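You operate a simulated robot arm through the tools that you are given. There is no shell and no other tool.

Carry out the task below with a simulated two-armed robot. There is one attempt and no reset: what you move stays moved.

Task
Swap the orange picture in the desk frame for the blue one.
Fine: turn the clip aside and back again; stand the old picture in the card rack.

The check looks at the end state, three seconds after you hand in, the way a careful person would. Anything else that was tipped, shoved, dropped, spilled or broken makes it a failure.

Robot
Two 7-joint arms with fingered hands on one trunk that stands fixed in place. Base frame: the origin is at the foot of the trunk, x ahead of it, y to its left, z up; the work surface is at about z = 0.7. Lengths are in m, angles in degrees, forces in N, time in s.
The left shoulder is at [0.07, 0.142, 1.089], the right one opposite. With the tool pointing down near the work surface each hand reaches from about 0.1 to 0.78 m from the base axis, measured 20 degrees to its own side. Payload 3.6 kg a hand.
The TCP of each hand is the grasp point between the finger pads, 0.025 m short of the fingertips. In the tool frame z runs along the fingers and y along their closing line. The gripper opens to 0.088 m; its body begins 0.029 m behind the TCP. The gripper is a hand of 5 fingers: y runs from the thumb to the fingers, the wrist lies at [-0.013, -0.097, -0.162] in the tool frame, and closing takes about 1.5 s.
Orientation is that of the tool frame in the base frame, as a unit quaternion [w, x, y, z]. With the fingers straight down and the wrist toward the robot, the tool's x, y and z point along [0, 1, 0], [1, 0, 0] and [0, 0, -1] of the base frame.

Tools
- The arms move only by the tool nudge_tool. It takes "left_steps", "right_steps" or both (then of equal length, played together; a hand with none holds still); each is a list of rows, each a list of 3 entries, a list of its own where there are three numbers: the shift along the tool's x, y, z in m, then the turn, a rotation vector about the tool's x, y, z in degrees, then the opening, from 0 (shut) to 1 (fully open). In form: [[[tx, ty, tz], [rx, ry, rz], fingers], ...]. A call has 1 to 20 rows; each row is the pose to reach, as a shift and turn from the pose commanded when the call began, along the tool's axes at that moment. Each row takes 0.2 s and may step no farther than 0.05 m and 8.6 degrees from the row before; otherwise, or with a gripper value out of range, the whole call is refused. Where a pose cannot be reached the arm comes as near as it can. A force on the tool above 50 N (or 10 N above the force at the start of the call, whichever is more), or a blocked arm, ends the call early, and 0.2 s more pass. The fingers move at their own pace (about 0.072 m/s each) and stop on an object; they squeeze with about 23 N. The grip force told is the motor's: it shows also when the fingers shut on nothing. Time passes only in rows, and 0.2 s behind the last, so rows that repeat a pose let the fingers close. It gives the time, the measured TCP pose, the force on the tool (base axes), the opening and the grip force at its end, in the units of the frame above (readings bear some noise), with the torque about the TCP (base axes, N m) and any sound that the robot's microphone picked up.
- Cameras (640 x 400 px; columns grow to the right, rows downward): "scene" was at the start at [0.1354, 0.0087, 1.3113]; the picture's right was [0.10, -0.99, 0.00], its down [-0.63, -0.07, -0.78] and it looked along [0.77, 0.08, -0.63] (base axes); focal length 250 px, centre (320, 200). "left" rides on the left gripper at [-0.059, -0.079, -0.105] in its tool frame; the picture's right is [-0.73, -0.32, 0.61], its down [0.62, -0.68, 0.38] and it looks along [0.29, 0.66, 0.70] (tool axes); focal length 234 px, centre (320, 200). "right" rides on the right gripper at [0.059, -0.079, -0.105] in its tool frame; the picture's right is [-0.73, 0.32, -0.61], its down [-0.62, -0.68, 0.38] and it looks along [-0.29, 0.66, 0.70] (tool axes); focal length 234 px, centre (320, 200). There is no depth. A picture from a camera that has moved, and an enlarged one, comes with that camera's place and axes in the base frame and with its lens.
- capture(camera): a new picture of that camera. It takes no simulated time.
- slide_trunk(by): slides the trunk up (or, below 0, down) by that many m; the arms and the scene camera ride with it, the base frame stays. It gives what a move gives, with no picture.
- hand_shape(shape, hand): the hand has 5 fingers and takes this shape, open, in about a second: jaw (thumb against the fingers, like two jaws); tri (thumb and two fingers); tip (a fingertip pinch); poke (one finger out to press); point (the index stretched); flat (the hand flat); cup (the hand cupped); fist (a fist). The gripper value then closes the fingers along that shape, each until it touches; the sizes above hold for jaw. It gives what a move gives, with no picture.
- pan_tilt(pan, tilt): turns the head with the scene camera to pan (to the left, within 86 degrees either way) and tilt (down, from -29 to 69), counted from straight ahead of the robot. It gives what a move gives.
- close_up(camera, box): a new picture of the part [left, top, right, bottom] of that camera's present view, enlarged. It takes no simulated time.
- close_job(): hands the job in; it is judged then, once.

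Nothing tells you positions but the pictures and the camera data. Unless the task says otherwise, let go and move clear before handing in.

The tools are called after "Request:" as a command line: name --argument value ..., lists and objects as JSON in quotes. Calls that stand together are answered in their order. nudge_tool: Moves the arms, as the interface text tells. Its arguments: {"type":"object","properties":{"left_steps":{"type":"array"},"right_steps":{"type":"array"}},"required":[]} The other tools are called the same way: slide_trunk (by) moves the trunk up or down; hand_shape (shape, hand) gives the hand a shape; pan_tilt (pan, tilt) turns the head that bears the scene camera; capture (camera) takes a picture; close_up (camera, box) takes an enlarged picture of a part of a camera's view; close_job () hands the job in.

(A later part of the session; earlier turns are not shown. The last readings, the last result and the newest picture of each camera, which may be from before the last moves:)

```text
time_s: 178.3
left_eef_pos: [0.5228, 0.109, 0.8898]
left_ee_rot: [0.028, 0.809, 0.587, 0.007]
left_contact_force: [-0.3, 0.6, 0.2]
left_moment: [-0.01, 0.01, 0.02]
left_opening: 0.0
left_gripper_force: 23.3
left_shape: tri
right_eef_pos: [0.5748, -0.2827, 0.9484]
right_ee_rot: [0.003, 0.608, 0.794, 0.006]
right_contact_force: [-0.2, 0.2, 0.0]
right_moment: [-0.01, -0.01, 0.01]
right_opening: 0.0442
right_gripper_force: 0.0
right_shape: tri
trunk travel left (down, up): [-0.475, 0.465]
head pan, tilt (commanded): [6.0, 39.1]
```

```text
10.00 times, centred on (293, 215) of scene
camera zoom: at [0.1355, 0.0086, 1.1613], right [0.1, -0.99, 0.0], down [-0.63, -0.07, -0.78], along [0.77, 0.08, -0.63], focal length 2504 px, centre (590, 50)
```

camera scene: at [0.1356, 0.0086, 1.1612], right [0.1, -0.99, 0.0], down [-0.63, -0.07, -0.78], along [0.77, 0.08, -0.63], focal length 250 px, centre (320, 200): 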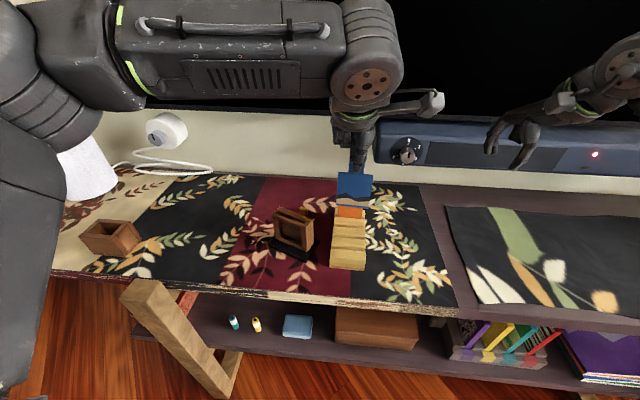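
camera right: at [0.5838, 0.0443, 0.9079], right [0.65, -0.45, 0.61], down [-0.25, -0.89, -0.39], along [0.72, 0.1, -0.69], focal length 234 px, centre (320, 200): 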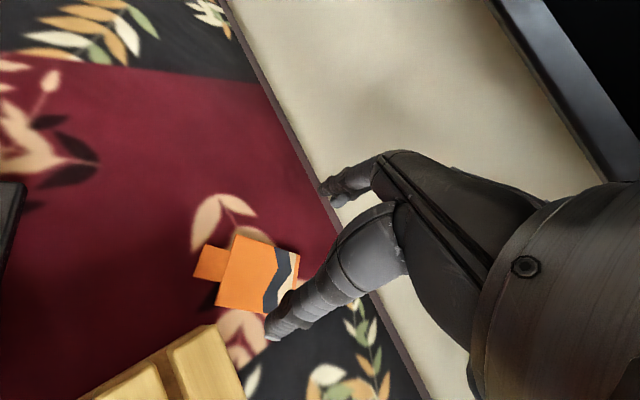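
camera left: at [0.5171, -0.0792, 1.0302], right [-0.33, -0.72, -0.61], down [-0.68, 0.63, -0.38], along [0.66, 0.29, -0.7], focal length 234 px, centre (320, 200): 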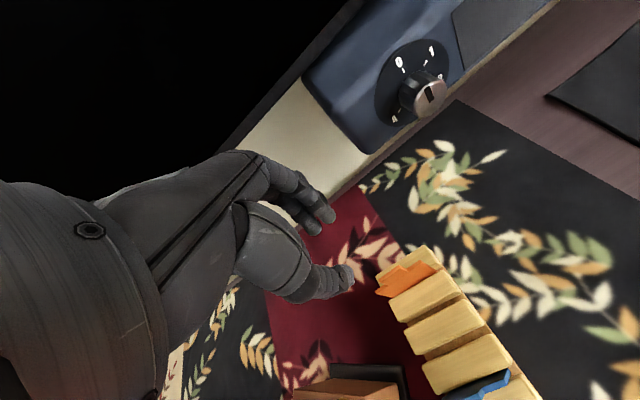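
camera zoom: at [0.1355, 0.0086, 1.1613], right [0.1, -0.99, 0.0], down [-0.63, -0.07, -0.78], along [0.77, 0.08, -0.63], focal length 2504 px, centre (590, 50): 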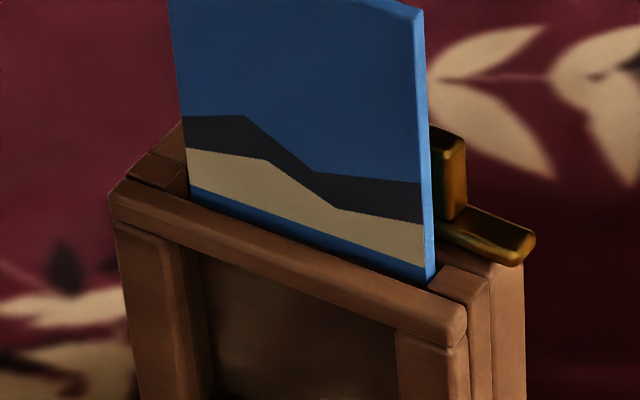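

Request:
close_up --camera "scene" --box '[270, 205, 290, 221]'

Request:
close_up --camera "scene" --box '[293, 212, 313, 228]'

Request:
close_up --camera "left" --box '[395, 225, 445, 265]'

Request:
close_up --camera "left" --box '[340, 262, 390, 302]'

```text
16.00 times, centred on (280, 213) of scene
camera zoom: at [0.1355, 0.0086, 1.1613], right [0.1, -0.99, 0.0], down [-0.63, -0.07, -0.78], along [0.77, 0.08, -0.63], focal length 4007 px, centre (960, -8)
```

zoom: 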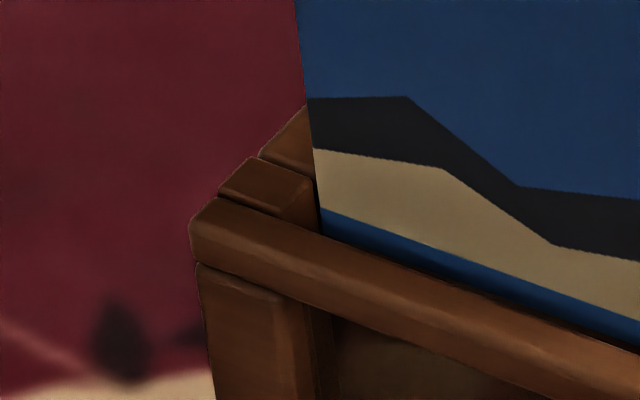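

```text
16.00 times, centred on (303, 220) of scene
camera zoom: at [0.1355, 0.0086, 1.1613], right [0.1, -0.99, 0.0], down [-0.63, -0.07, -0.78], along [0.77, 0.08, -0.63], focal length 4007 px, centre (592, -120)
```

zoom: 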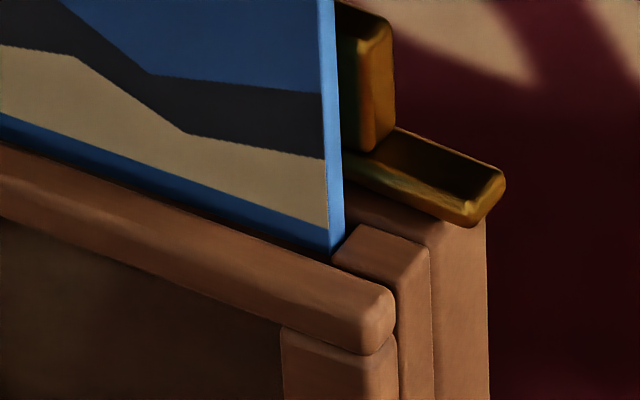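

```text
10.00 times, centred on (420, 245) of left
camera zoom: at [0.4235, 0.082, 0.9914], right [-0.51, -0.61, -0.61], down [-0.44, 0.79, -0.43], along [0.74, 0.05, -0.67], focal length 2342 px, centre (-680, -250)
```

zoom: 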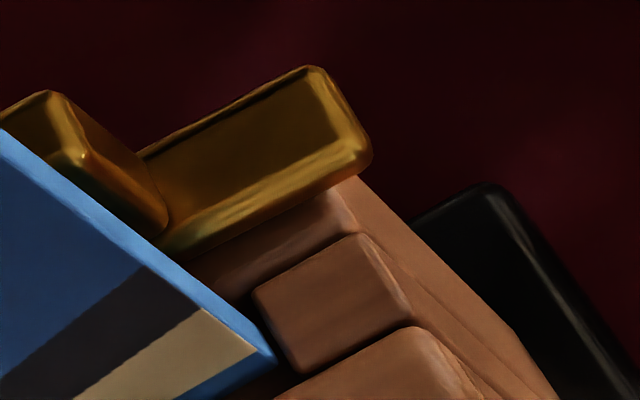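

```text
10.00 times, centred on (365, 282) of left
camera zoom: at [0.4235, 0.082, 0.9914], right [-0.51, -0.61, -0.61], down [-0.44, 0.79, -0.43], along [0.74, 0.05, -0.67], focal length 2342 px, centre (-130, -620)
```

zoom: 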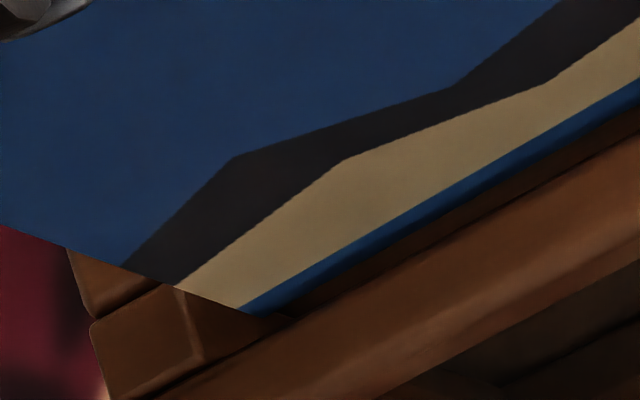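

At 16× zoom the card's right edge would catch the slot's end block. It needs about 1.3 mm to the left and 1 mm back. Adjusting, then down 2 mm.

Request:
nudge_tool --left_steps '[[[0.0013, 0.001, 0], [0, 0, 0], 0.0], [[0.0013, 0.001, 0.001], [0, 0, 0], 0.0], [[0.0013, 0.0009, 0.002], [0, 0, 0], 0.0], [[0.0013, 0.0009, 0.002], [0, 0, 0], 0.0]]'

Request:
close_up --camera "scene" --box '[270, 205, 290, 221]'

Request:
close_up --camera "scene" --box '[293, 212, 313, 228]'

Request:
close_up --camera "left" --box '[395, 225, 445, 265]'

Request:
close_up --camera "left" --box '[340, 262, 390, 302]'

```text
time_s: 179.3
left_eef_pos: [0.5235, 0.1102, 0.8893]
left_ee_rot: [0.027, 0.809, 0.587, 0.007]
left_contact_force: [-0.1, -0.5, -0.3]
left_moment: [0.03, -0.01, 0.02]
left_opening: 0.0001
left_gripper_force: 23.4
left_shape: tri
right_eef_pos: [0.5761, -0.2826, 0.9473]
right_ee_rot: [0.003, 0.609, 0.793, 0.007]
right_contact_force: [-0.1, -0.7, -0.2]
right_moment: [0.03, -0.02, 0.0]
right_opening: 0.0441
right_gripper_force: 0.1
right_shape: tri
trunk travel left (down, up): [-0.475, 0.465]
head pan, tilt (commanded): [6.0, 39.1]
```

```text
16.00 times, centred on (280, 213) of scene
camera zoom: at [0.1355, 0.0086, 1.1613], right [0.1, -0.99, 0.0], down [-0.63, -0.07, -0.78], along [0.77, 0.08, -0.63], focal length 4007 px, centre (960, -8)
```

zoom: 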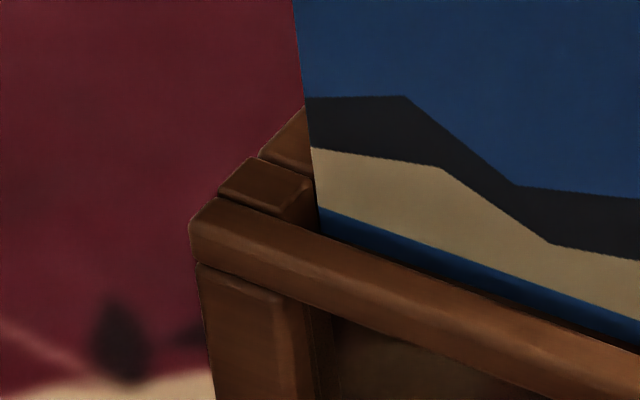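

```text
16.00 times, centred on (303, 220) of scene
camera zoom: at [0.1355, 0.0086, 1.1613], right [0.1, -0.99, 0.0], down [-0.63, -0.07, -0.78], along [0.77, 0.08, -0.63], focal length 4007 px, centre (592, -120)
```

zoom: 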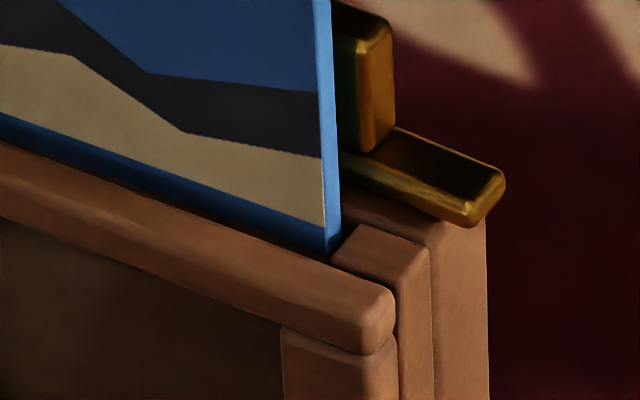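

```text
10.00 times, centred on (420, 245) of left
camera zoom: at [0.425, 0.0827, 0.9901], right [-0.51, -0.61, -0.61], down [-0.44, 0.79, -0.43], along [0.74, 0.05, -0.67], focal length 2342 px, centre (-680, -250)
```

zoom: 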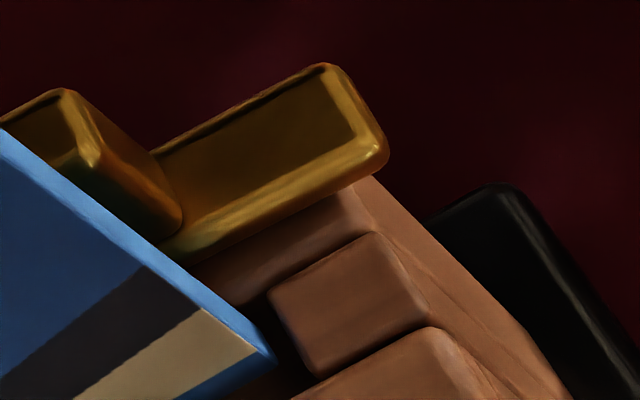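

```text
10.00 times, centred on (365, 282) of left
camera zoom: at [0.425, 0.0827, 0.9901], right [-0.51, -0.61, -0.61], down [-0.44, 0.79, -0.43], along [0.74, 0.05, -0.67], focal length 2342 px, centre (-130, -620)
```

zoom: 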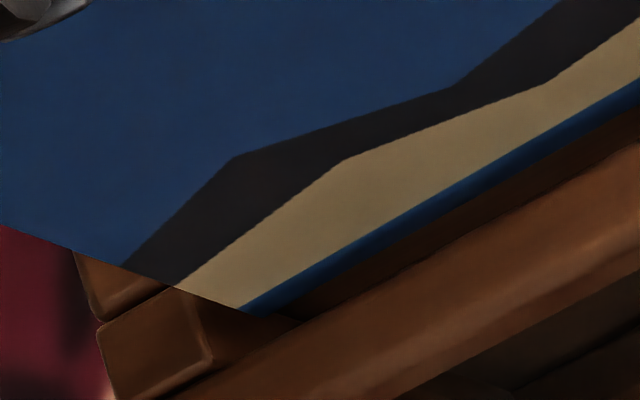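

There's now clear space at both ends and front and back. Continuing down in small steps with force checks.

Request:
nudge_tool --left_steps '[[[0, -0.0004, 0.0015], [0, 0, 0], 0.0], [[0, -0.0005, 0.003], [0, 0, 0], 0.0], [[0, -0.0006, 0.004], [0, 0, 0], 0.0], [[0, -0.0006, 0.004], [0, 0, 0], 0.0]]'

Request:
close_up --camera "scene" --box '[268, 195, 318, 235]'

Request:
close_up --camera "left" --box '[340, 210, 450, 300]'

```text
time_s: 180.3
left_eef_pos: [0.5247, 0.1112, 0.8842]
left_ee_rot: [0.028, 0.809, 0.587, 0.007]
left_contact_force: [-0.7, 0.0, 0.8]
left_moment: [-0.03, -0.03, 0.0]
left_opening: 0.0
left_gripper_force: 23.3
left_shape: tri
right_eef_pos: [0.5751, -0.2833, 0.9475]
right_ee_rot: [0.003, 0.609, 0.793, 0.007]
right_contact_force: [-0.5, 0.1, 0.7]
right_moment: [-0.03, 0.0, 0.01]
right_opening: 0.044
right_gripper_force: 0.1
right_shape: tri
trunk travel left (down, up): [-0.475, 0.465]
head pan, tilt (commanded): [6.0, 39.1]
```

```text
10.00 times, centred on (293, 215) of scene
camera zoom: at [0.1355, 0.0086, 1.1613], right [0.1, -0.99, 0.0], down [-0.63, -0.07, -0.78], along [0.77, 0.08, -0.63], focal length 2504 px, centre (590, 50)
```

zoom: 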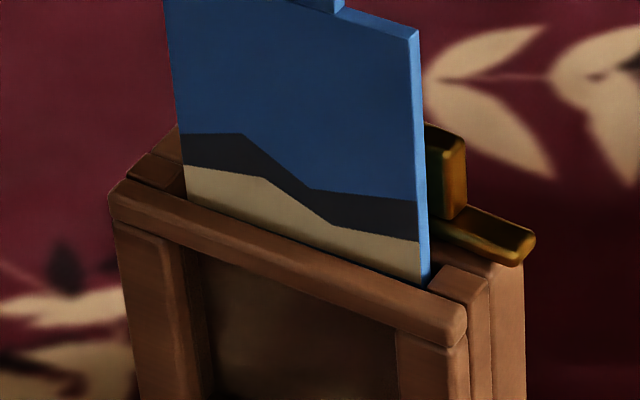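

```text
4.44 times, centred on (395, 255) of left
camera zoom: at [0.4241, 0.0832, 0.9858], right [-0.51, -0.61, -0.61], down [-0.44, 0.79, -0.43], along [0.74, 0.05, -0.67], focal length 1041 px, centre (-13, -44)
```

zoom: 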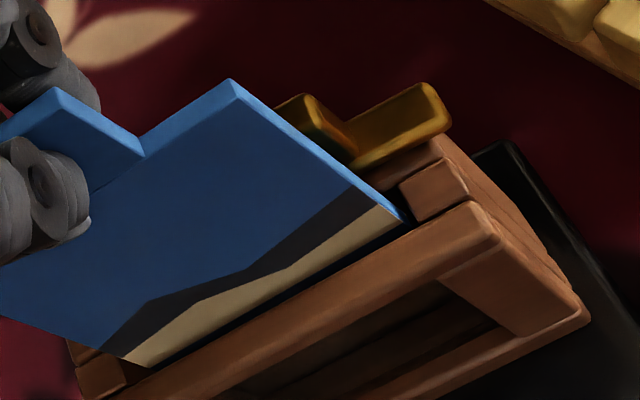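

The card's bottom strip has disappeared into the slot with no contact force. It's in. Lowering further.

Request:
nudge_tool --left_steps '[[[-0.0001, -0.0002, 0.005], [0, 0, 0], 0.0], [[-0.0002, -0.0005, 0.01], [0, 0, 0], 0.0], [[-0.0003, -0.0008, 0.015], [0, 0, 0], 0.0], [[-0.0004, -0.001, 0.02], [0, 0, 0], 0.0], [[-0.0004, -0.001, 0.02], [0, 0, 0], 0.0]]'

Request:
close_up --camera "scene" --box '[260, 185, 325, 250]'

Request:
close_up --camera "left" --box '[320, 190, 460, 300]'

```text
time_s: 181.6
left_eef_pos: [0.5235, 0.11, 0.8632]
left_ee_rot: [0.027, 0.809, 0.587, 0.007]
left_contact_force: [-0.6, 0.3, -0.4]
left_moment: [-0.02, 0.02, -0.02]
left_opening: 0.0001
left_gripper_force: 22.7
left_shape: tri
right_eef_pos: [0.5747, -0.2818, 0.9472]
right_ee_rot: [0.003, 0.609, 0.793, 0.006]
right_contact_force: [0.5, 0.3, -0.6]
right_moment: [0.02, 0.0, -0.01]
right_opening: 0.0441
right_gripper_force: 0.1
right_shape: tri
trunk travel left (down, up): [-0.475, 0.465]
head pan, tilt (commanded): [6.0, 39.1]
```

```text
6.15 times, centred on (292, 218) of scene
camera zoom: at [0.1355, 0.0086, 1.1613], right [0.1, -0.99, 0.0], down [-0.63, -0.07, -0.78], along [0.77, 0.08, -0.63], focal length 1541 px, centre (489, 92)
```

zoom: 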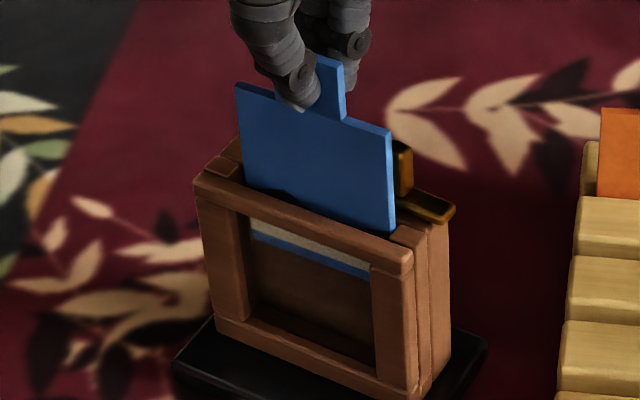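

```text
3.64 times, centred on (390, 245) of left
camera zoom: at [0.4236, 0.0816, 0.965], right [-0.51, -0.61, -0.61], down [-0.44, 0.79, -0.43], along [0.74, 0.05, -0.67], focal length 852 px, centre (66, 36)
```

zoom: 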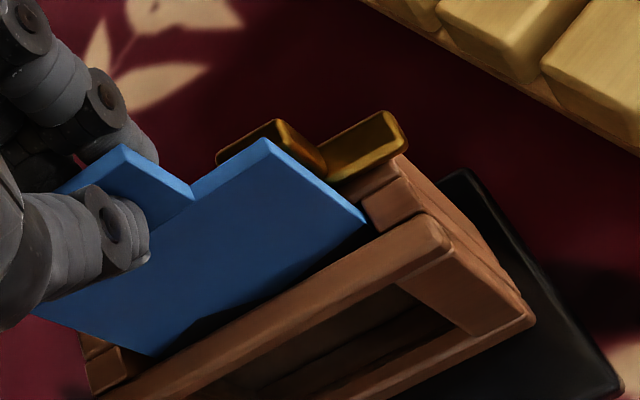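

The picture is now visible through the frame's window as it slides down. Continuing.

Request:
nudge_tool --left_steps '[[[-0.0001, -0.0002, 0.005], [0, 0, 0], 0.0], [[-0.0002, -0.0005, 0.01], [0, 0, 0], 0.0], [[-0.0003, -0.0008, 0.015], [0, 0, 0], 0.0], [[-0.0004, -0.001, 0.02], [0, 0, 0], 0.0], [[-0.0004, -0.0011, 0.023], [0, 0, 0], 0.0], [[-0.0004, -0.0011, 0.023], [0, 0, 0], 0.0]]'

Request:
close_up --camera "scene" --box '[260, 185, 325, 250]'

Request:
close_up --camera "left" --box '[320, 190, 460, 300]'

```text
time_s: 182.9
left_eef_pos: [0.5233, 0.1086, 0.8414]
left_ee_rot: [0.026, 0.809, 0.587, 0.007]
left_contact_force: [-0.5, 0.4, 0.1]
left_moment: [0.01, 0.02, 0.01]
left_opening: 0.0001
left_gripper_force: 22.3
left_shape: tri
right_eef_pos: [0.5759, -0.2827, 0.947]
right_ee_rot: [0.003, 0.609, 0.793, 0.006]
right_contact_force: [0.2, 0.3, -0.9]
right_moment: [0.0, 0.02, 0.0]
right_opening: 0.0442
right_gripper_force: 0.1
right_shape: tri
trunk travel left (down, up): [-0.475, 0.465]
head pan, tilt (commanded): [6.0, 39.1]
```

```text
6.15 times, centred on (292, 218) of scene
camera zoom: at [0.1354, 0.0086, 1.1613], right [0.1, -0.99, 0.0], down [-0.63, -0.07, -0.78], along [0.77, 0.08, -0.63], focal length 1541 px, centre (489, 92)
```

zoom: 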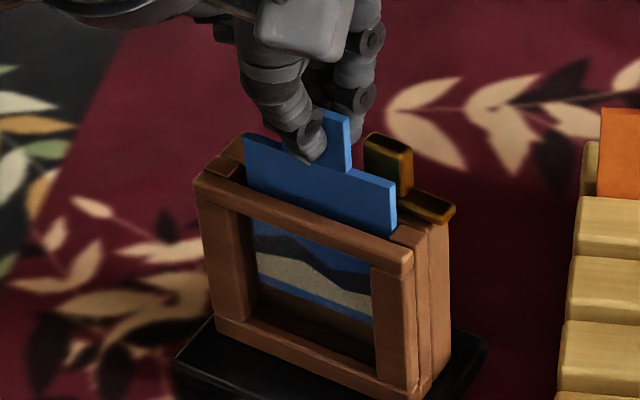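

```text
3.64 times, centred on (390, 245) of left
camera zoom: at [0.4232, 0.081, 0.9423], right [-0.51, -0.61, -0.61], down [-0.44, 0.79, -0.43], along [0.74, 0.05, -0.67], focal length 852 px, centre (66, 36)
```

zoom: 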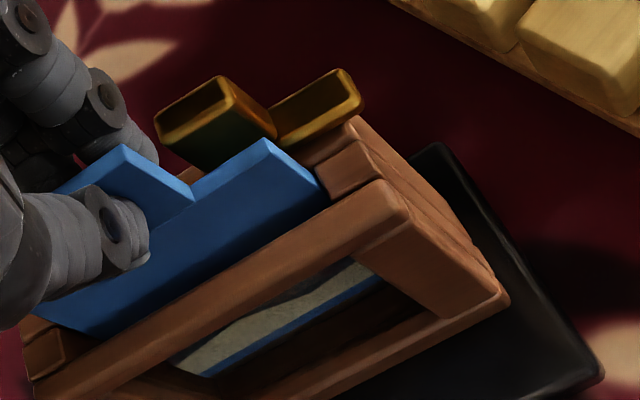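

The picture is mostly in, with about 18 mm to go. My index finger would come very close to the clip handle if I kept lowering, so I'll ease the card slightly left and release it to slide down the rest of the slot on its own.

Request:
nudge_tool --left_steps '[[[0.0008, 0, 0], [0, 0, 0], 0.0], [[0.0015, 0, 0], [0, 0, 0], 0.0], [[0.0015, 0, 0], [0, 0, 0], 0.06], [[0.0015, 0, 0], [0, 0, 0], 0.12], [[0.0015, 0, 0], [0, 0, 0], 0.18], [[0.0015, 0, 0], [0, 0, 0], 0.24], [[0.0015, 0, 0], [0, 0, 0], 0.24]]'

Request:
close_up --camera "scene" --box '[260, 185, 325, 250]'

Request:
close_up --camera "left" --box '[320, 190, 460, 300]'

```text
time_s: 184.6
left_eef_pos: [0.5234, 0.1103, 0.8398]
left_ee_rot: [0.027, 0.809, 0.588, 0.007]
left_contact_force: [0.1, 0.1, 0.9]
left_moment: [-0.03, -0.01, 0.0]
left_opening: 0.0206
left_gripper_force: 0.1
left_shape: tri
right_eef_pos: [0.5746, -0.2821, 0.9464]
right_ee_rot: [0.003, 0.609, 0.793, 0.007]
right_contact_force: [0.3, -1.0, -0.7]
right_moment: [0.0, 0.02, 0.02]
right_opening: 0.0442
right_gripper_force: 0.1
right_shape: tri
trunk travel left (down, up): [-0.475, 0.465]
head pan, tilt (commanded): [6.0, 39.1]
```

```text
6.15 times, centred on (292, 218) of scene
camera zoom: at [0.1355, 0.0086, 1.1613], right [0.1, -0.99, 0.0], down [-0.63, -0.07, -0.78], along [0.77, 0.08, -0.63], focal length 1541 px, centre (489, 92)
```

zoom: 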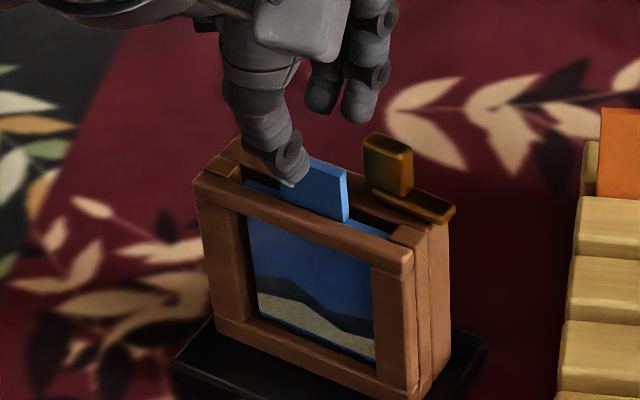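

```text
3.64 times, centred on (390, 245) of left
camera zoom: at [0.4237, 0.0821, 0.9419], right [-0.51, -0.61, -0.61], down [-0.44, 0.79, -0.43], along [0.74, 0.05, -0.67], focal length 852 px, centre (66, 36)
```

zoom: 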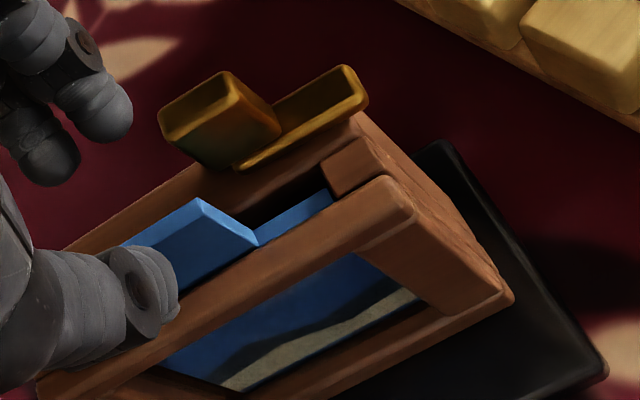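

The blue picture dropped fully home and shows correctly in the window. Raising the left hand clear.

Request:
nudge_tool --left_steps '[[[-0.0002, 0.0005, -0.01], [0, 0, 0], 0.24], [[-0.0006, 0.0016, -0.03], [0, 0, 0], 0.24], [[-0.0012, 0.0031, -0.06], [0, 0, 0], 0.24], [[-0.002, 0.0052, -0.1], [0, 0, 0], 0.24], [[0.03, 0.0, -0.12], [-1, 0.5, -3], 0.24], [[0.07, -0.01, -0.13], [-1.5, 1, -8], 0.24], [[0.11, -0.02, -0.14], [-2, 1.5, -13], 0.24], [[0.15, -0.03, -0.14], [-2.5, 1.5, -18], 0.24], [[0.15, -0.03, -0.14], [-2.5, 1.5, -18], 0.24]]'

Request:
hand_shape --shape "tip" --hand "right"

Request:
close_up --camera "scene" --box '[255, 190, 325, 265]'

Request:
capture --camera "scene"

```text
time_s: 186.6
left_eef_pos: [0.5346, 0.2694, 0.9775]
left_ee_rot: [0.038, 0.706, 0.706, 0.026]
left_contact_force: [0.0, -0.5, 0.6]
left_moment: [0.02, 0.01, 0.01]
left_opening: 0.0208
left_gripper_force: 0.1
left_shape: tri
right_eef_pos: [0.5755, -0.2835, 0.9469]
right_ee_rot: [0.003, 0.609, 0.793, 0.006]
right_contact_force: [0.0, 0.8, 1.0]
right_moment: [0.0, 0.02, 0.0]
right_opening: 0.0445
right_gripper_force: 0.1
right_shape: tri
trunk travel left (down, up): [-0.475, 0.465]
head pan, tilt (commanded): [6.0, 39.1]
```

```text
time_s: 187.4
left_eef_pos: [0.5349, 0.2678, 0.9767]
left_ee_rot: [0.038, 0.707, 0.706, 0.026]
left_contact_force: [-0.9, 0.1, 0.7]
left_moment: [0.01, -0.03, -0.01]
left_opening: 0.0208
left_gripper_force: 0.1
left_shape: tri
right_eef_pos: [0.5758, -0.2831, 0.9474]
right_ee_rot: [0.003, 0.609, 0.793, 0.007]
right_contact_force: [0.0, -0.7, 0.1]
right_moment: [0.01, 0.02, 0.0]
right_opening: 0.0877
right_gripper_force: 0.1
right_shape: tip
trunk travel left (down, up): [-0.475, 0.465]
head pan, tilt (commanded): [6.0, 39.1]
```

```text
5.33 times, centred on (290, 228) of scene
camera zoom: at [0.1354, 0.0086, 1.1613], right [0.1, -0.99, 0.0], down [-0.63, -0.07, -0.78], along [0.77, 0.08, -0.63], focal length 1336 px, centre (480, 53)
```

zoom: 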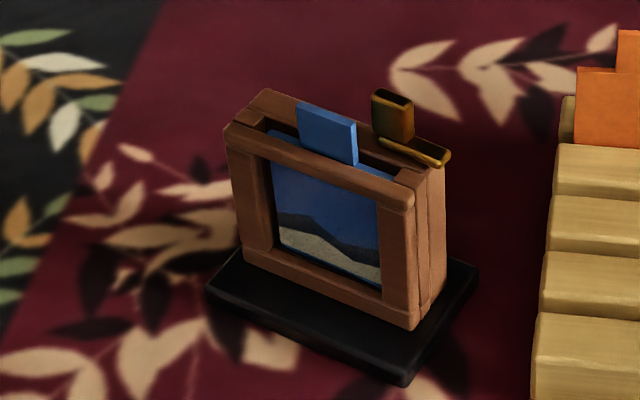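

```text
taken
camera scene: at [0.1354, 0.0086, 1.1613], right [0.1, -0.99, 0.0], down [-0.63, -0.07, -0.78], along [0.77, 0.08, -0.63], focal length 250 px, centre (320, 200)
```

scene: 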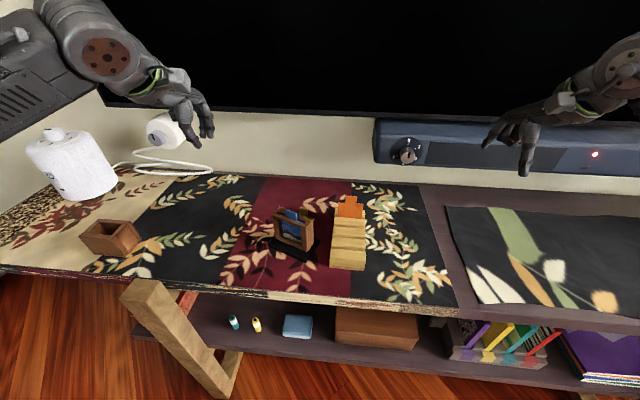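

Both pictures are where they belong. Now the clip: it lies at about 65° in base terms. I'll bring the right hand, in tip shape, back over the clip handle, staying high past the rack.

Request:
nudge_tool --right_steps '[[[0.032, -0.017, -0.012], [0, 0, -3], 0.5], [[0.064, -0.035, -0.024], [0, 0, -6], 0.5], [[0.096, -0.052, -0.035], [0, 0, -9], 0.5], [[0.129, -0.07, -0.045], [0, 0, -12], 0.5], [[0.161, -0.0868, -0.053], [0, 0, -15], 0.5], [[0.161, -0.0868, -0.053], [0, 0, -15], 0.5]]'

Request:
nudge_tool --right_steps '[[[0.024, 0.0266, 0.002], [0, 0, -2], 0.45], [[0.048, 0.053, 0.006], [0, 0, -4], 0.45], [[0.072, 0.08, 0.012], [0, 0, -6], 0.45], [[0.096, 0.107, 0.02], [0, 0, -8], 0.45], [[0.12, 0.133, 0.032], [0, 0, -11], 0.45], [[0.144, 0.16, 0.05], [0, 0, -13], 0.45], [[0.1669, 0.1859, 0.068], [0, 0, -15], 0.45], [[0.1669, 0.1859, 0.07], [0, 0, -15], 0.45]]'

Request:
nudge_tool --right_steps '[[[0, 0, 0], [0, 0, -5], 0.45], [[0, 0, 0], [0, 0, -10], 0.45], [[0, 0, 0], [0, 0, -13], 0.45], [[0, 0, 0], [0, 0, -13], 0.45]]'

Request:
capture --camera "right"

Request:
close_up --camera "scene" --box '[255, 170, 335, 260]'

```text
time_s: 188.8
left_eef_pos: [0.5347, 0.2672, 0.9766]
left_ee_rot: [0.037, 0.706, 0.707, 0.027]
left_contact_force: [-0.3, 1.2, 0.0]
left_moment: [-0.05, -0.01, 0.0]
left_opening: 0.021
left_gripper_force: 0.1
left_shape: tri
right_eef_pos: [0.4461, -0.1488, 1.0008]
right_ee_rot: [0.003, 0.5, 0.866, 0.006]
right_contact_force: [-0.2, 0.7, 0.1]
right_moment: [0.0, -0.02, 0.03]
right_opening: 0.0444
right_gripper_force: 0.1
right_shape: tip
trunk travel left (down, up): [-0.475, 0.465]
head pan, tilt (commanded): [6.0, 39.1]
```

```text
time_s: 190.7
left_eef_pos: [0.5349, 0.2677, 0.9768]
left_ee_rot: [0.037, 0.707, 0.706, 0.026]
left_contact_force: [-0.6, -0.1, -0.2]
left_moment: [-0.04, 0.0, -0.03]
left_opening: 0.0209
left_gripper_force: 0.0
left_shape: tri
right_eef_pos: [0.5272, 0.0885, 0.9322]
right_ee_rot: [0.004, 0.383, 0.924, 0.006]
right_contact_force: [-0.4, -0.1, 0.2]
right_moment: [-0.01, -0.01, 0.03]
right_opening: 0.0399
right_gripper_force: 0.1
right_shape: tip
trunk travel left (down, up): [-0.475, 0.465]
head pan, tilt (commanded): [6.0, 39.1]
```

```text
time_s: 191.7
left_eef_pos: [0.5346, 0.2685, 0.9761]
left_ee_rot: [0.037, 0.707, 0.706, 0.026]
left_contact_force: [0.3, 0.1, 0.1]
left_moment: [0.0, 0.0, -0.02]
left_opening: 0.0208
left_gripper_force: 0.0
left_shape: tri
right_eef_pos: [0.527, 0.0886, 0.9315]
right_ee_rot: [0.004, 0.276, 0.961, 0.005]
right_contact_force: [-0.5, 0.0, -0.1]
right_moment: [0.01, -0.02, 0.0]
right_opening: 0.0401
right_gripper_force: 0.0
right_shape: tip
trunk travel left (down, up): [-0.475, 0.465]
head pan, tilt (commanded): [6.0, 39.1]
```

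```text
taken
camera right: at [0.433, 0.0515, 1.0356], right [0.78, -0.11, 0.62], down [0.17, -0.91, -0.39], along [0.6, 0.41, -0.69], focal length 234 px, centre (320, 200)
```

right: 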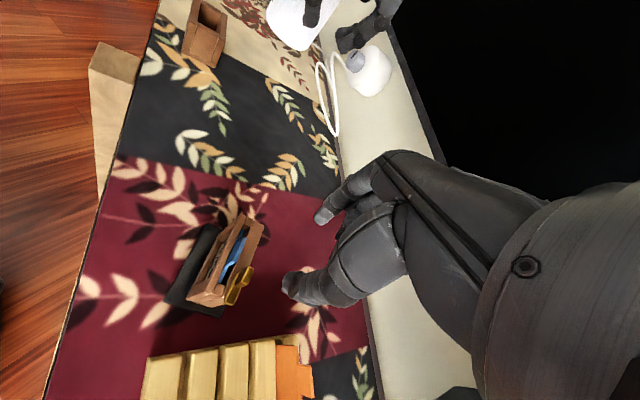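

```text
4.44 times, centred on (295, 215) of scene
camera zoom: at [0.1354, 0.0088, 1.1613], right [0.1, -0.99, 0.0], down [-0.63, -0.07, -0.78], along [0.77, 0.08, -0.63], focal length 1113 px, centre (431, 133)
```

zoom: 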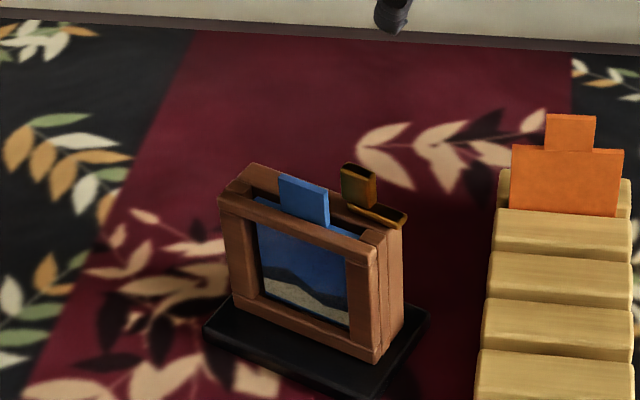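

Request:
close_up --camera "right" --box '[185, 200, 285, 320]'

Request:
close_up --camera "right" --box '[215, 255, 265, 310]'

Request:
close_up --camera "scene" --box '[285, 198, 325, 230]'

```text
3.33 times, centred on (235, 260) of right
camera zoom: at [0.433, 0.0515, 1.0356], right [0.78, -0.11, 0.62], down [0.17, -0.91, -0.39], along [0.6, 0.41, -0.69], focal length 781 px, centre (603, 0)
```

zoom: 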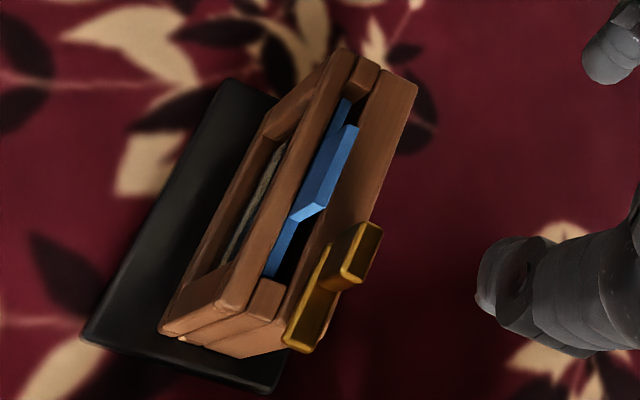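

```text
7.27 times, centred on (240, 282) of right
camera zoom: at [0.433, 0.0515, 1.0356], right [0.78, -0.11, 0.62], down [0.17, -0.91, -0.39], along [0.6, 0.41, -0.69], focal length 1703 px, centre (902, -400)
```

zoom: 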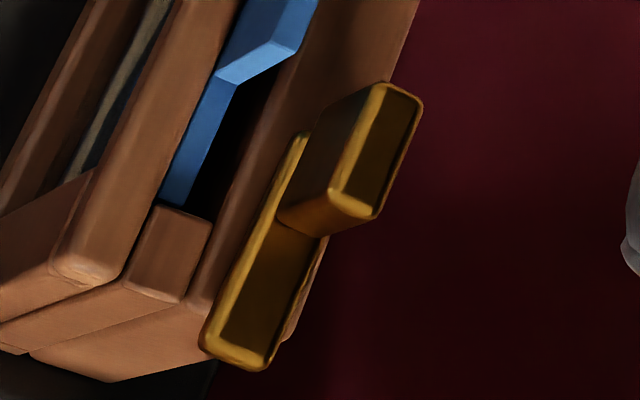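

```text
12.50 times, centred on (305, 214) of scene
camera zoom: at [0.1354, 0.0088, 1.1613], right [0.1, -0.99, 0.0], down [-0.63, -0.07, -0.78], along [0.77, 0.08, -0.63], focal length 3130 px, centre (508, 25)
```

zoom: 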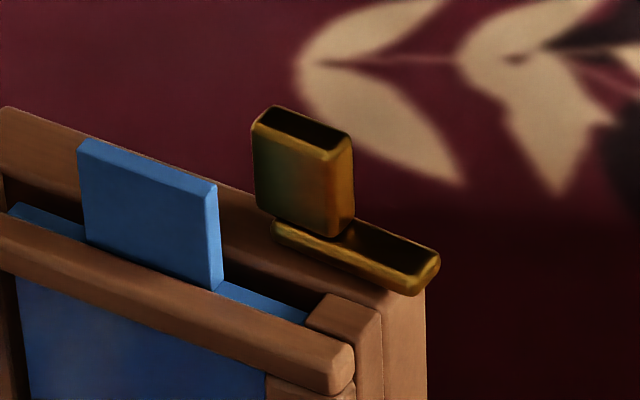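

The handle is confirmed near (0.5235, 0.084), top z≈0.82, axis at 64°. Descending onto it.

Request:
nudge_tool --right_steps '[[[0.0006, -0.001, 0.03], [0, 0, 0], 0.45], [[0.0006, -0.001, 0.06], [0, 0, 0], 0.45], [[0.0006, -0.001, 0.08], [0, 0, 0], 0.45], [[0.0006, -0.001, 0.08], [0, 0, 0], 0.45]]'

Request:
close_up --camera "right" --box '[220, 180, 340, 320]'

Request:
close_up --camera "scene" --box '[270, 180, 330, 240]'

```text
time_s: 192.7
left_eef_pos: [0.5341, 0.2681, 0.9763]
left_ee_rot: [0.038, 0.707, 0.706, 0.027]
left_contact_force: [0.4, 0.6, -0.1]
left_moment: [0.0, -0.03, 0.0]
left_opening: 0.0208
left_gripper_force: 0.0
left_shape: tri
right_eef_pos: [0.5267, 0.0871, 0.8518]
right_ee_rot: [0.004, 0.276, 0.961, 0.005]
right_contact_force: [-0.2, -0.2, 0.0]
right_moment: [0.03, -0.02, -0.01]
right_opening: 0.0401
right_gripper_force: 0.2
right_shape: tip
trunk travel left (down, up): [-0.475, 0.465]
head pan, tilt (commanded): [6.0, 39.1]
```

```text
2.86 times, centred on (280, 250) of right
camera zoom: at [0.4327, 0.0509, 0.9556], right [0.78, -0.12, 0.62], down [0.17, -0.91, -0.39], along [0.6, 0.41, -0.69], focal length 669 px, centre (434, 57)
```

zoom: 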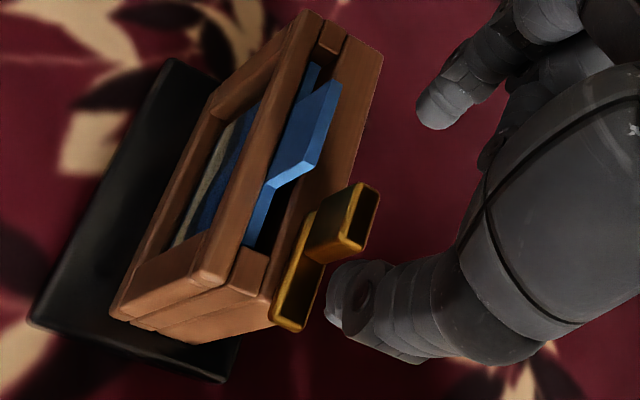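

```text
6.67 times, centred on (300, 210) of scene
camera zoom: at [0.1353, 0.0088, 1.1613], right [0.1, -0.99, 0.0], down [-0.63, -0.07, -0.78], along [0.77, 0.08, -0.63], focal length 1669 px, centre (453, 133)
```

zoom: 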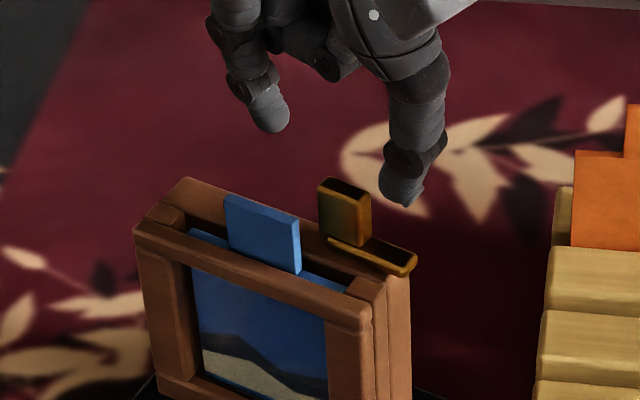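

Request:
nudge_tool --right_steps '[[[0, 0, 0.01], [0, 0, 0], 0.45], [[0, 0, 0.018], [0, 0, 0], 0.45], [[0, 0, 0.0245], [0, 0, 0], 0.45], [[0, 0, 0.0245], [0, 0, 0], 0.45]]'

Request:
close_up --camera "right" --box '[220, 180, 340, 320]'

Request:
close_up --camera "scene" --box '[270, 185, 325, 240]'

```text
time_s: 193.7
left_eef_pos: [0.5342, 0.2689, 0.9763]
left_ee_rot: [0.038, 0.707, 0.705, 0.026]
left_contact_force: [1.1, 0.0, 0.5]
left_moment: [0.02, 0.0, -0.01]
left_opening: 0.021
left_gripper_force: 0.0
left_shape: tri
right_eef_pos: [0.5251, 0.0886, 0.8279]
right_ee_rot: [0.005, 0.276, 0.961, 0.004]
right_contact_force: [-0.1, -0.3, -0.3]
right_moment: [0.02, 0.02, -0.01]
right_opening: 0.0399
right_gripper_force: 0.1
right_shape: tip
trunk travel left (down, up): [-0.475, 0.465]
head pan, tilt (commanded): [6.0, 39.1]
```

```text
2.86 times, centred on (280, 250) of right
camera zoom: at [0.433, 0.0515, 0.9303], right [0.78, -0.12, 0.62], down [0.17, -0.91, -0.39], along [0.6, 0.41, -0.69], focal length 669 px, centre (434, 57)
```

zoom: 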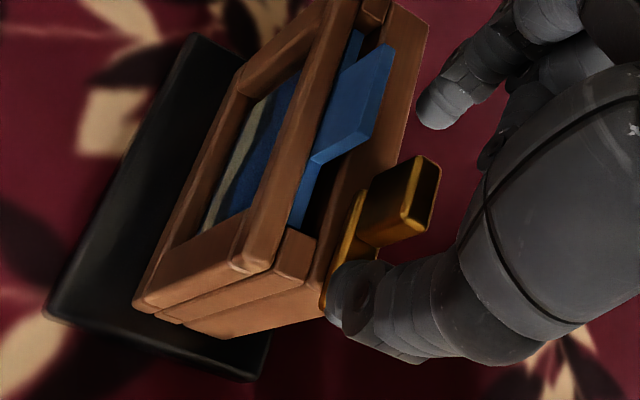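

```text
7.27 times, centred on (298, 212) of scene
camera zoom: at [0.1354, 0.0087, 1.1613], right [0.1, -0.99, 0.0], down [-0.63, -0.07, -0.78], along [0.77, 0.08, -0.63], focal length 1821 px, centre (484, 109)
```

zoom: 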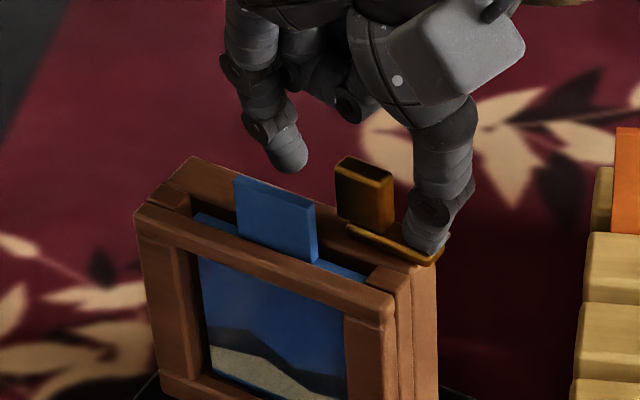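

Request:
nudge_tool --right_steps '[[[0, 0, 0], [0, 0, 0], 0.3], [[0, 0, 0], [0, 0, 0], 0.15], [[0, 0, 0], [0, 0, 0], 0.0], [[0, 0, 0], [0, 0, 0], 0.0]]'

Request:
close_up --camera "right" --box '[220, 180, 340, 320]'

Request:
close_up --camera "scene" --box '[270, 185, 325, 240]'

```text
time_s: 194.7
left_eef_pos: [0.5351, 0.2682, 0.9765]
left_ee_rot: [0.038, 0.707, 0.706, 0.026]
left_contact_force: [-0.2, 0.4, -0.1]
left_moment: [0.01, 0.03, 0.03]
left_opening: 0.0211
left_gripper_force: 0.1
left_shape: tri
right_eef_pos: [0.5268, 0.0876, 0.827]
right_ee_rot: [0.005, 0.275, 0.961, 0.005]
right_contact_force: [-1.9, -1.6, 0.2]
right_moment: [-0.04, 0.03, 0.01]
right_opening: 0.0106
right_gripper_force: 23.0
right_shape: tip
trunk travel left (down, up): [-0.475, 0.465]
head pan, tilt (commanded): [6.0, 39.1]
```

```text
2.86 times, centred on (280, 250) of right
camera zoom: at [0.433, 0.0514, 0.9302], right [0.78, -0.12, 0.62], down [0.17, -0.91, -0.39], along [0.6, 0.41, -0.69], focal length 669 px, centre (434, 57)
```

zoom: 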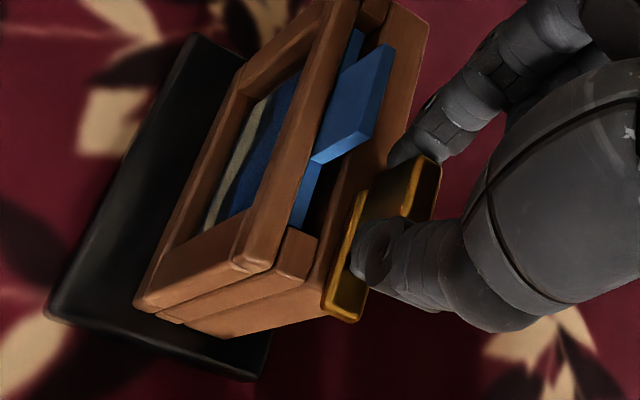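

```text
7.27 times, centred on (298, 212) of scene
camera zoom: at [0.1354, 0.0086, 1.1612], right [0.1, -0.99, 0.0], down [-0.63, -0.07, -0.78], along [0.77, 0.08, -0.63], focal length 1821 px, centre (484, 109)
```

zoom: 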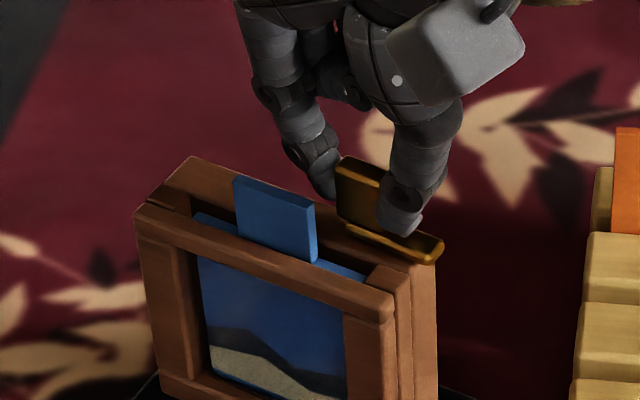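

The handle is pinched. Turning the clip back clockwise in small stages, watching reach and force each time.

Request:
nudge_tool --right_steps '[[[-0.0003, 0, 0], [0, 0, 4], 0], [[-0.0007, 0, 0], [0, 0, 9], 0], [[-0.0011, -0.0001, 0], [0, 0, 14], 0], [[-0.0015, -0.0002, 0], [0, 0, 19], 0], [[-0.0015, -0.0002, 0], [0, 0, 19], 0]]'

Request:
close_up --camera "right" --box '[220, 180, 340, 320]'

Request:
close_up --camera "scene" --box '[265, 185, 325, 260]'

```text
time_s: 195.8
left_eef_pos: [0.5341, 0.2681, 0.9766]
left_ee_rot: [0.039, 0.707, 0.706, 0.025]
left_contact_force: [-0.7, 0.3, 0.6]
left_moment: [-0.04, 0.01, 0.01]
left_opening: 0.0207
left_gripper_force: 0.1
left_shape: tri
right_eef_pos: [0.5272, 0.0884, 0.8246]
right_ee_rot: [0.005, 0.432, 0.902, 0.005]
right_contact_force: [-0.5, 0.3, -0.2]
right_moment: [0.05, -0.01, -0.03]
right_opening: 0.0101
right_gripper_force: 23.1
right_shape: tip
trunk travel left (down, up): [-0.475, 0.465]
head pan, tilt (commanded): [6.0, 39.1]
```

```text
2.86 times, centred on (280, 250) of right
camera zoom: at [0.427, 0.0835, 0.93], right [0.7, -0.37, 0.61], down [-0.13, -0.91, -0.39], along [0.7, 0.19, -0.69], focal length 669 px, centre (434, 57)
```

zoom: 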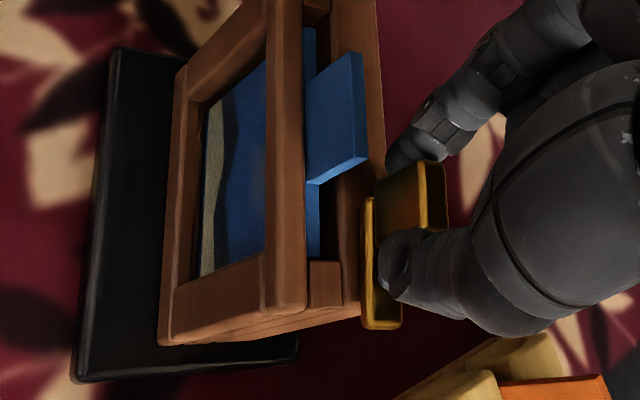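

```text
5.33 times, centred on (295, 222) of scene
camera zoom: at [0.1357, 0.009, 1.1612], right [0.1, -0.99, 0.0], down [-0.63, -0.07, -0.78], along [0.77, 0.08, -0.63], focal length 1336 px, centre (453, 80)
```

zoom: 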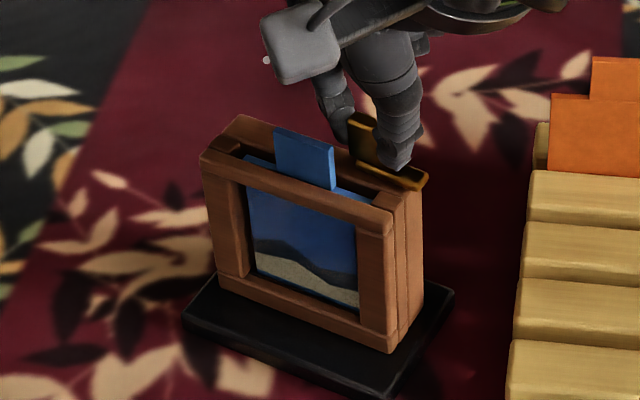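

Request:
close_up --camera "right" --box '[275, 215, 325, 285]'

Request:
close_up --camera "scene" --box '[285, 198, 320, 226]'

```text
5.71 times, centred on (300, 250) of right
camera zoom: at [0.427, 0.0835, 0.93], right [0.7, -0.37, 0.61], down [-0.13, -0.91, -0.39], along [0.7, 0.19, -0.69], focal length 1338 px, centre (434, -86)
```

zoom: 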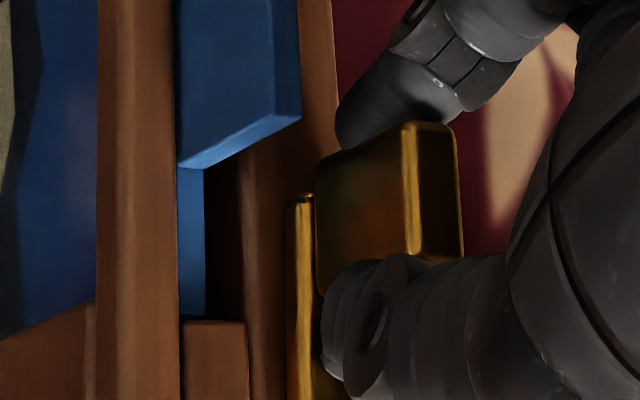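

```text
14.29 times, centred on (302, 212) of scene
camera zoom: at [0.1357, 0.009, 1.1612], right [0.1, -0.99, 0.0], down [-0.63, -0.07, -0.78], along [0.77, 0.08, -0.63], focal length 3577 px, centre (570, 29)
```

zoom: 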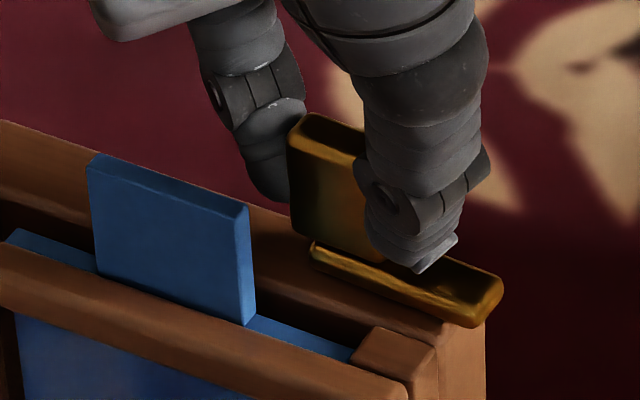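

The clip didn't turn: my fingers slid around the handle because my yaw lagged it by several degrees. I'll release and back off, then rotate the frame a little with the left hand so the right can grip the handle perfectly aligned.

Request:
nudge_tool --right_steps '[[[0, 0, 0], [0, 0, 0], 0.15], [[0, 0, 0], [0, 0, 0], 0.28], [[0, 0, 0], [0, 0, 0], 0.38], [[0, 0, 0], [0, 0, 0], 0.38], [[0, 0, -0.02], [0, 0, 0], 0.38], [[0, 0, -0.05], [0, 0, 0], 0.38], [[0, 0, -0.09], [0, 0, 0], 0.38], [[-0.02, -0.02, -0.11], [0, 0, 0], 0.38], [[-0.05, -0.05, -0.12], [0, 0, 0], 0.38], [[-0.08, -0.08, -0.13], [0, 0, 0], 0.38], [[-0.11, -0.11, -0.14], [0, 0, 0], 0.38], [[-0.14, -0.14, -0.15], [0, 0, 0], 0.38], [[-0.17, -0.17, -0.15], [0, 0, 0], 0.38], [[-0.2, -0.2, -0.15], [0, 0, 0], 0.38], [[-0.2, -0.2, -0.15], [0, 0, 0], 0.38]]'

Request:
close_up --camera "scene" --box '[255, 190, 325, 265]'

Request:
capture --camera "left"

```text
time_s: 199.1
left_eef_pos: [0.5357, 0.2688, 0.9746]
left_ee_rot: [0.038, 0.706, 0.706, 0.026]
left_contact_force: [-0.8, 0.1, 0.0]
left_moment: [0.01, 0.02, -0.02]
left_opening: 0.021
left_gripper_force: 0.1
left_shape: tri
right_eef_pos: [0.4968, -0.1925, 0.975]
right_ee_rot: [0.004, 0.43, 0.903, 0.005]
right_contact_force: [0.1, 0.6, -0.4]
right_moment: [-0.01, 0.01, 0.0]
right_opening: 0.0331
right_gripper_force: 0.0
right_shape: tip
trunk travel left (down, up): [-0.475, 0.465]
head pan, tilt (commanded): [6.0, 39.1]
```

```text
5.33 times, centred on (290, 228) of scene
camera zoom: at [0.1359, 0.0094, 1.1612], right [0.1, -0.99, 0.0], down [-0.63, -0.07, -0.78], along [0.77, 0.08, -0.63], focal length 1336 px, centre (480, 53)
```

zoom: 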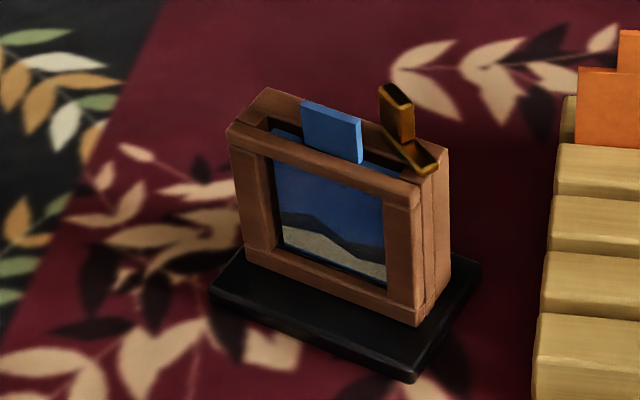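

```text
taken
camera left: at [0.4451, 0.212, 1.0735], right [-0.27, -0.74, -0.62], down [-0.64, 0.62, -0.45], along [0.72, 0.28, -0.64], focal length 234 px, centre (320, 200)
```

left: 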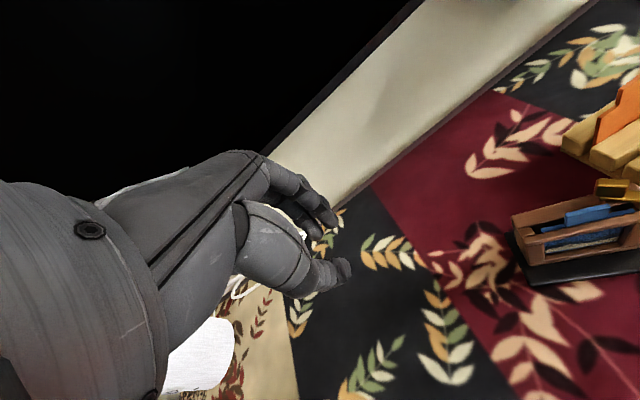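

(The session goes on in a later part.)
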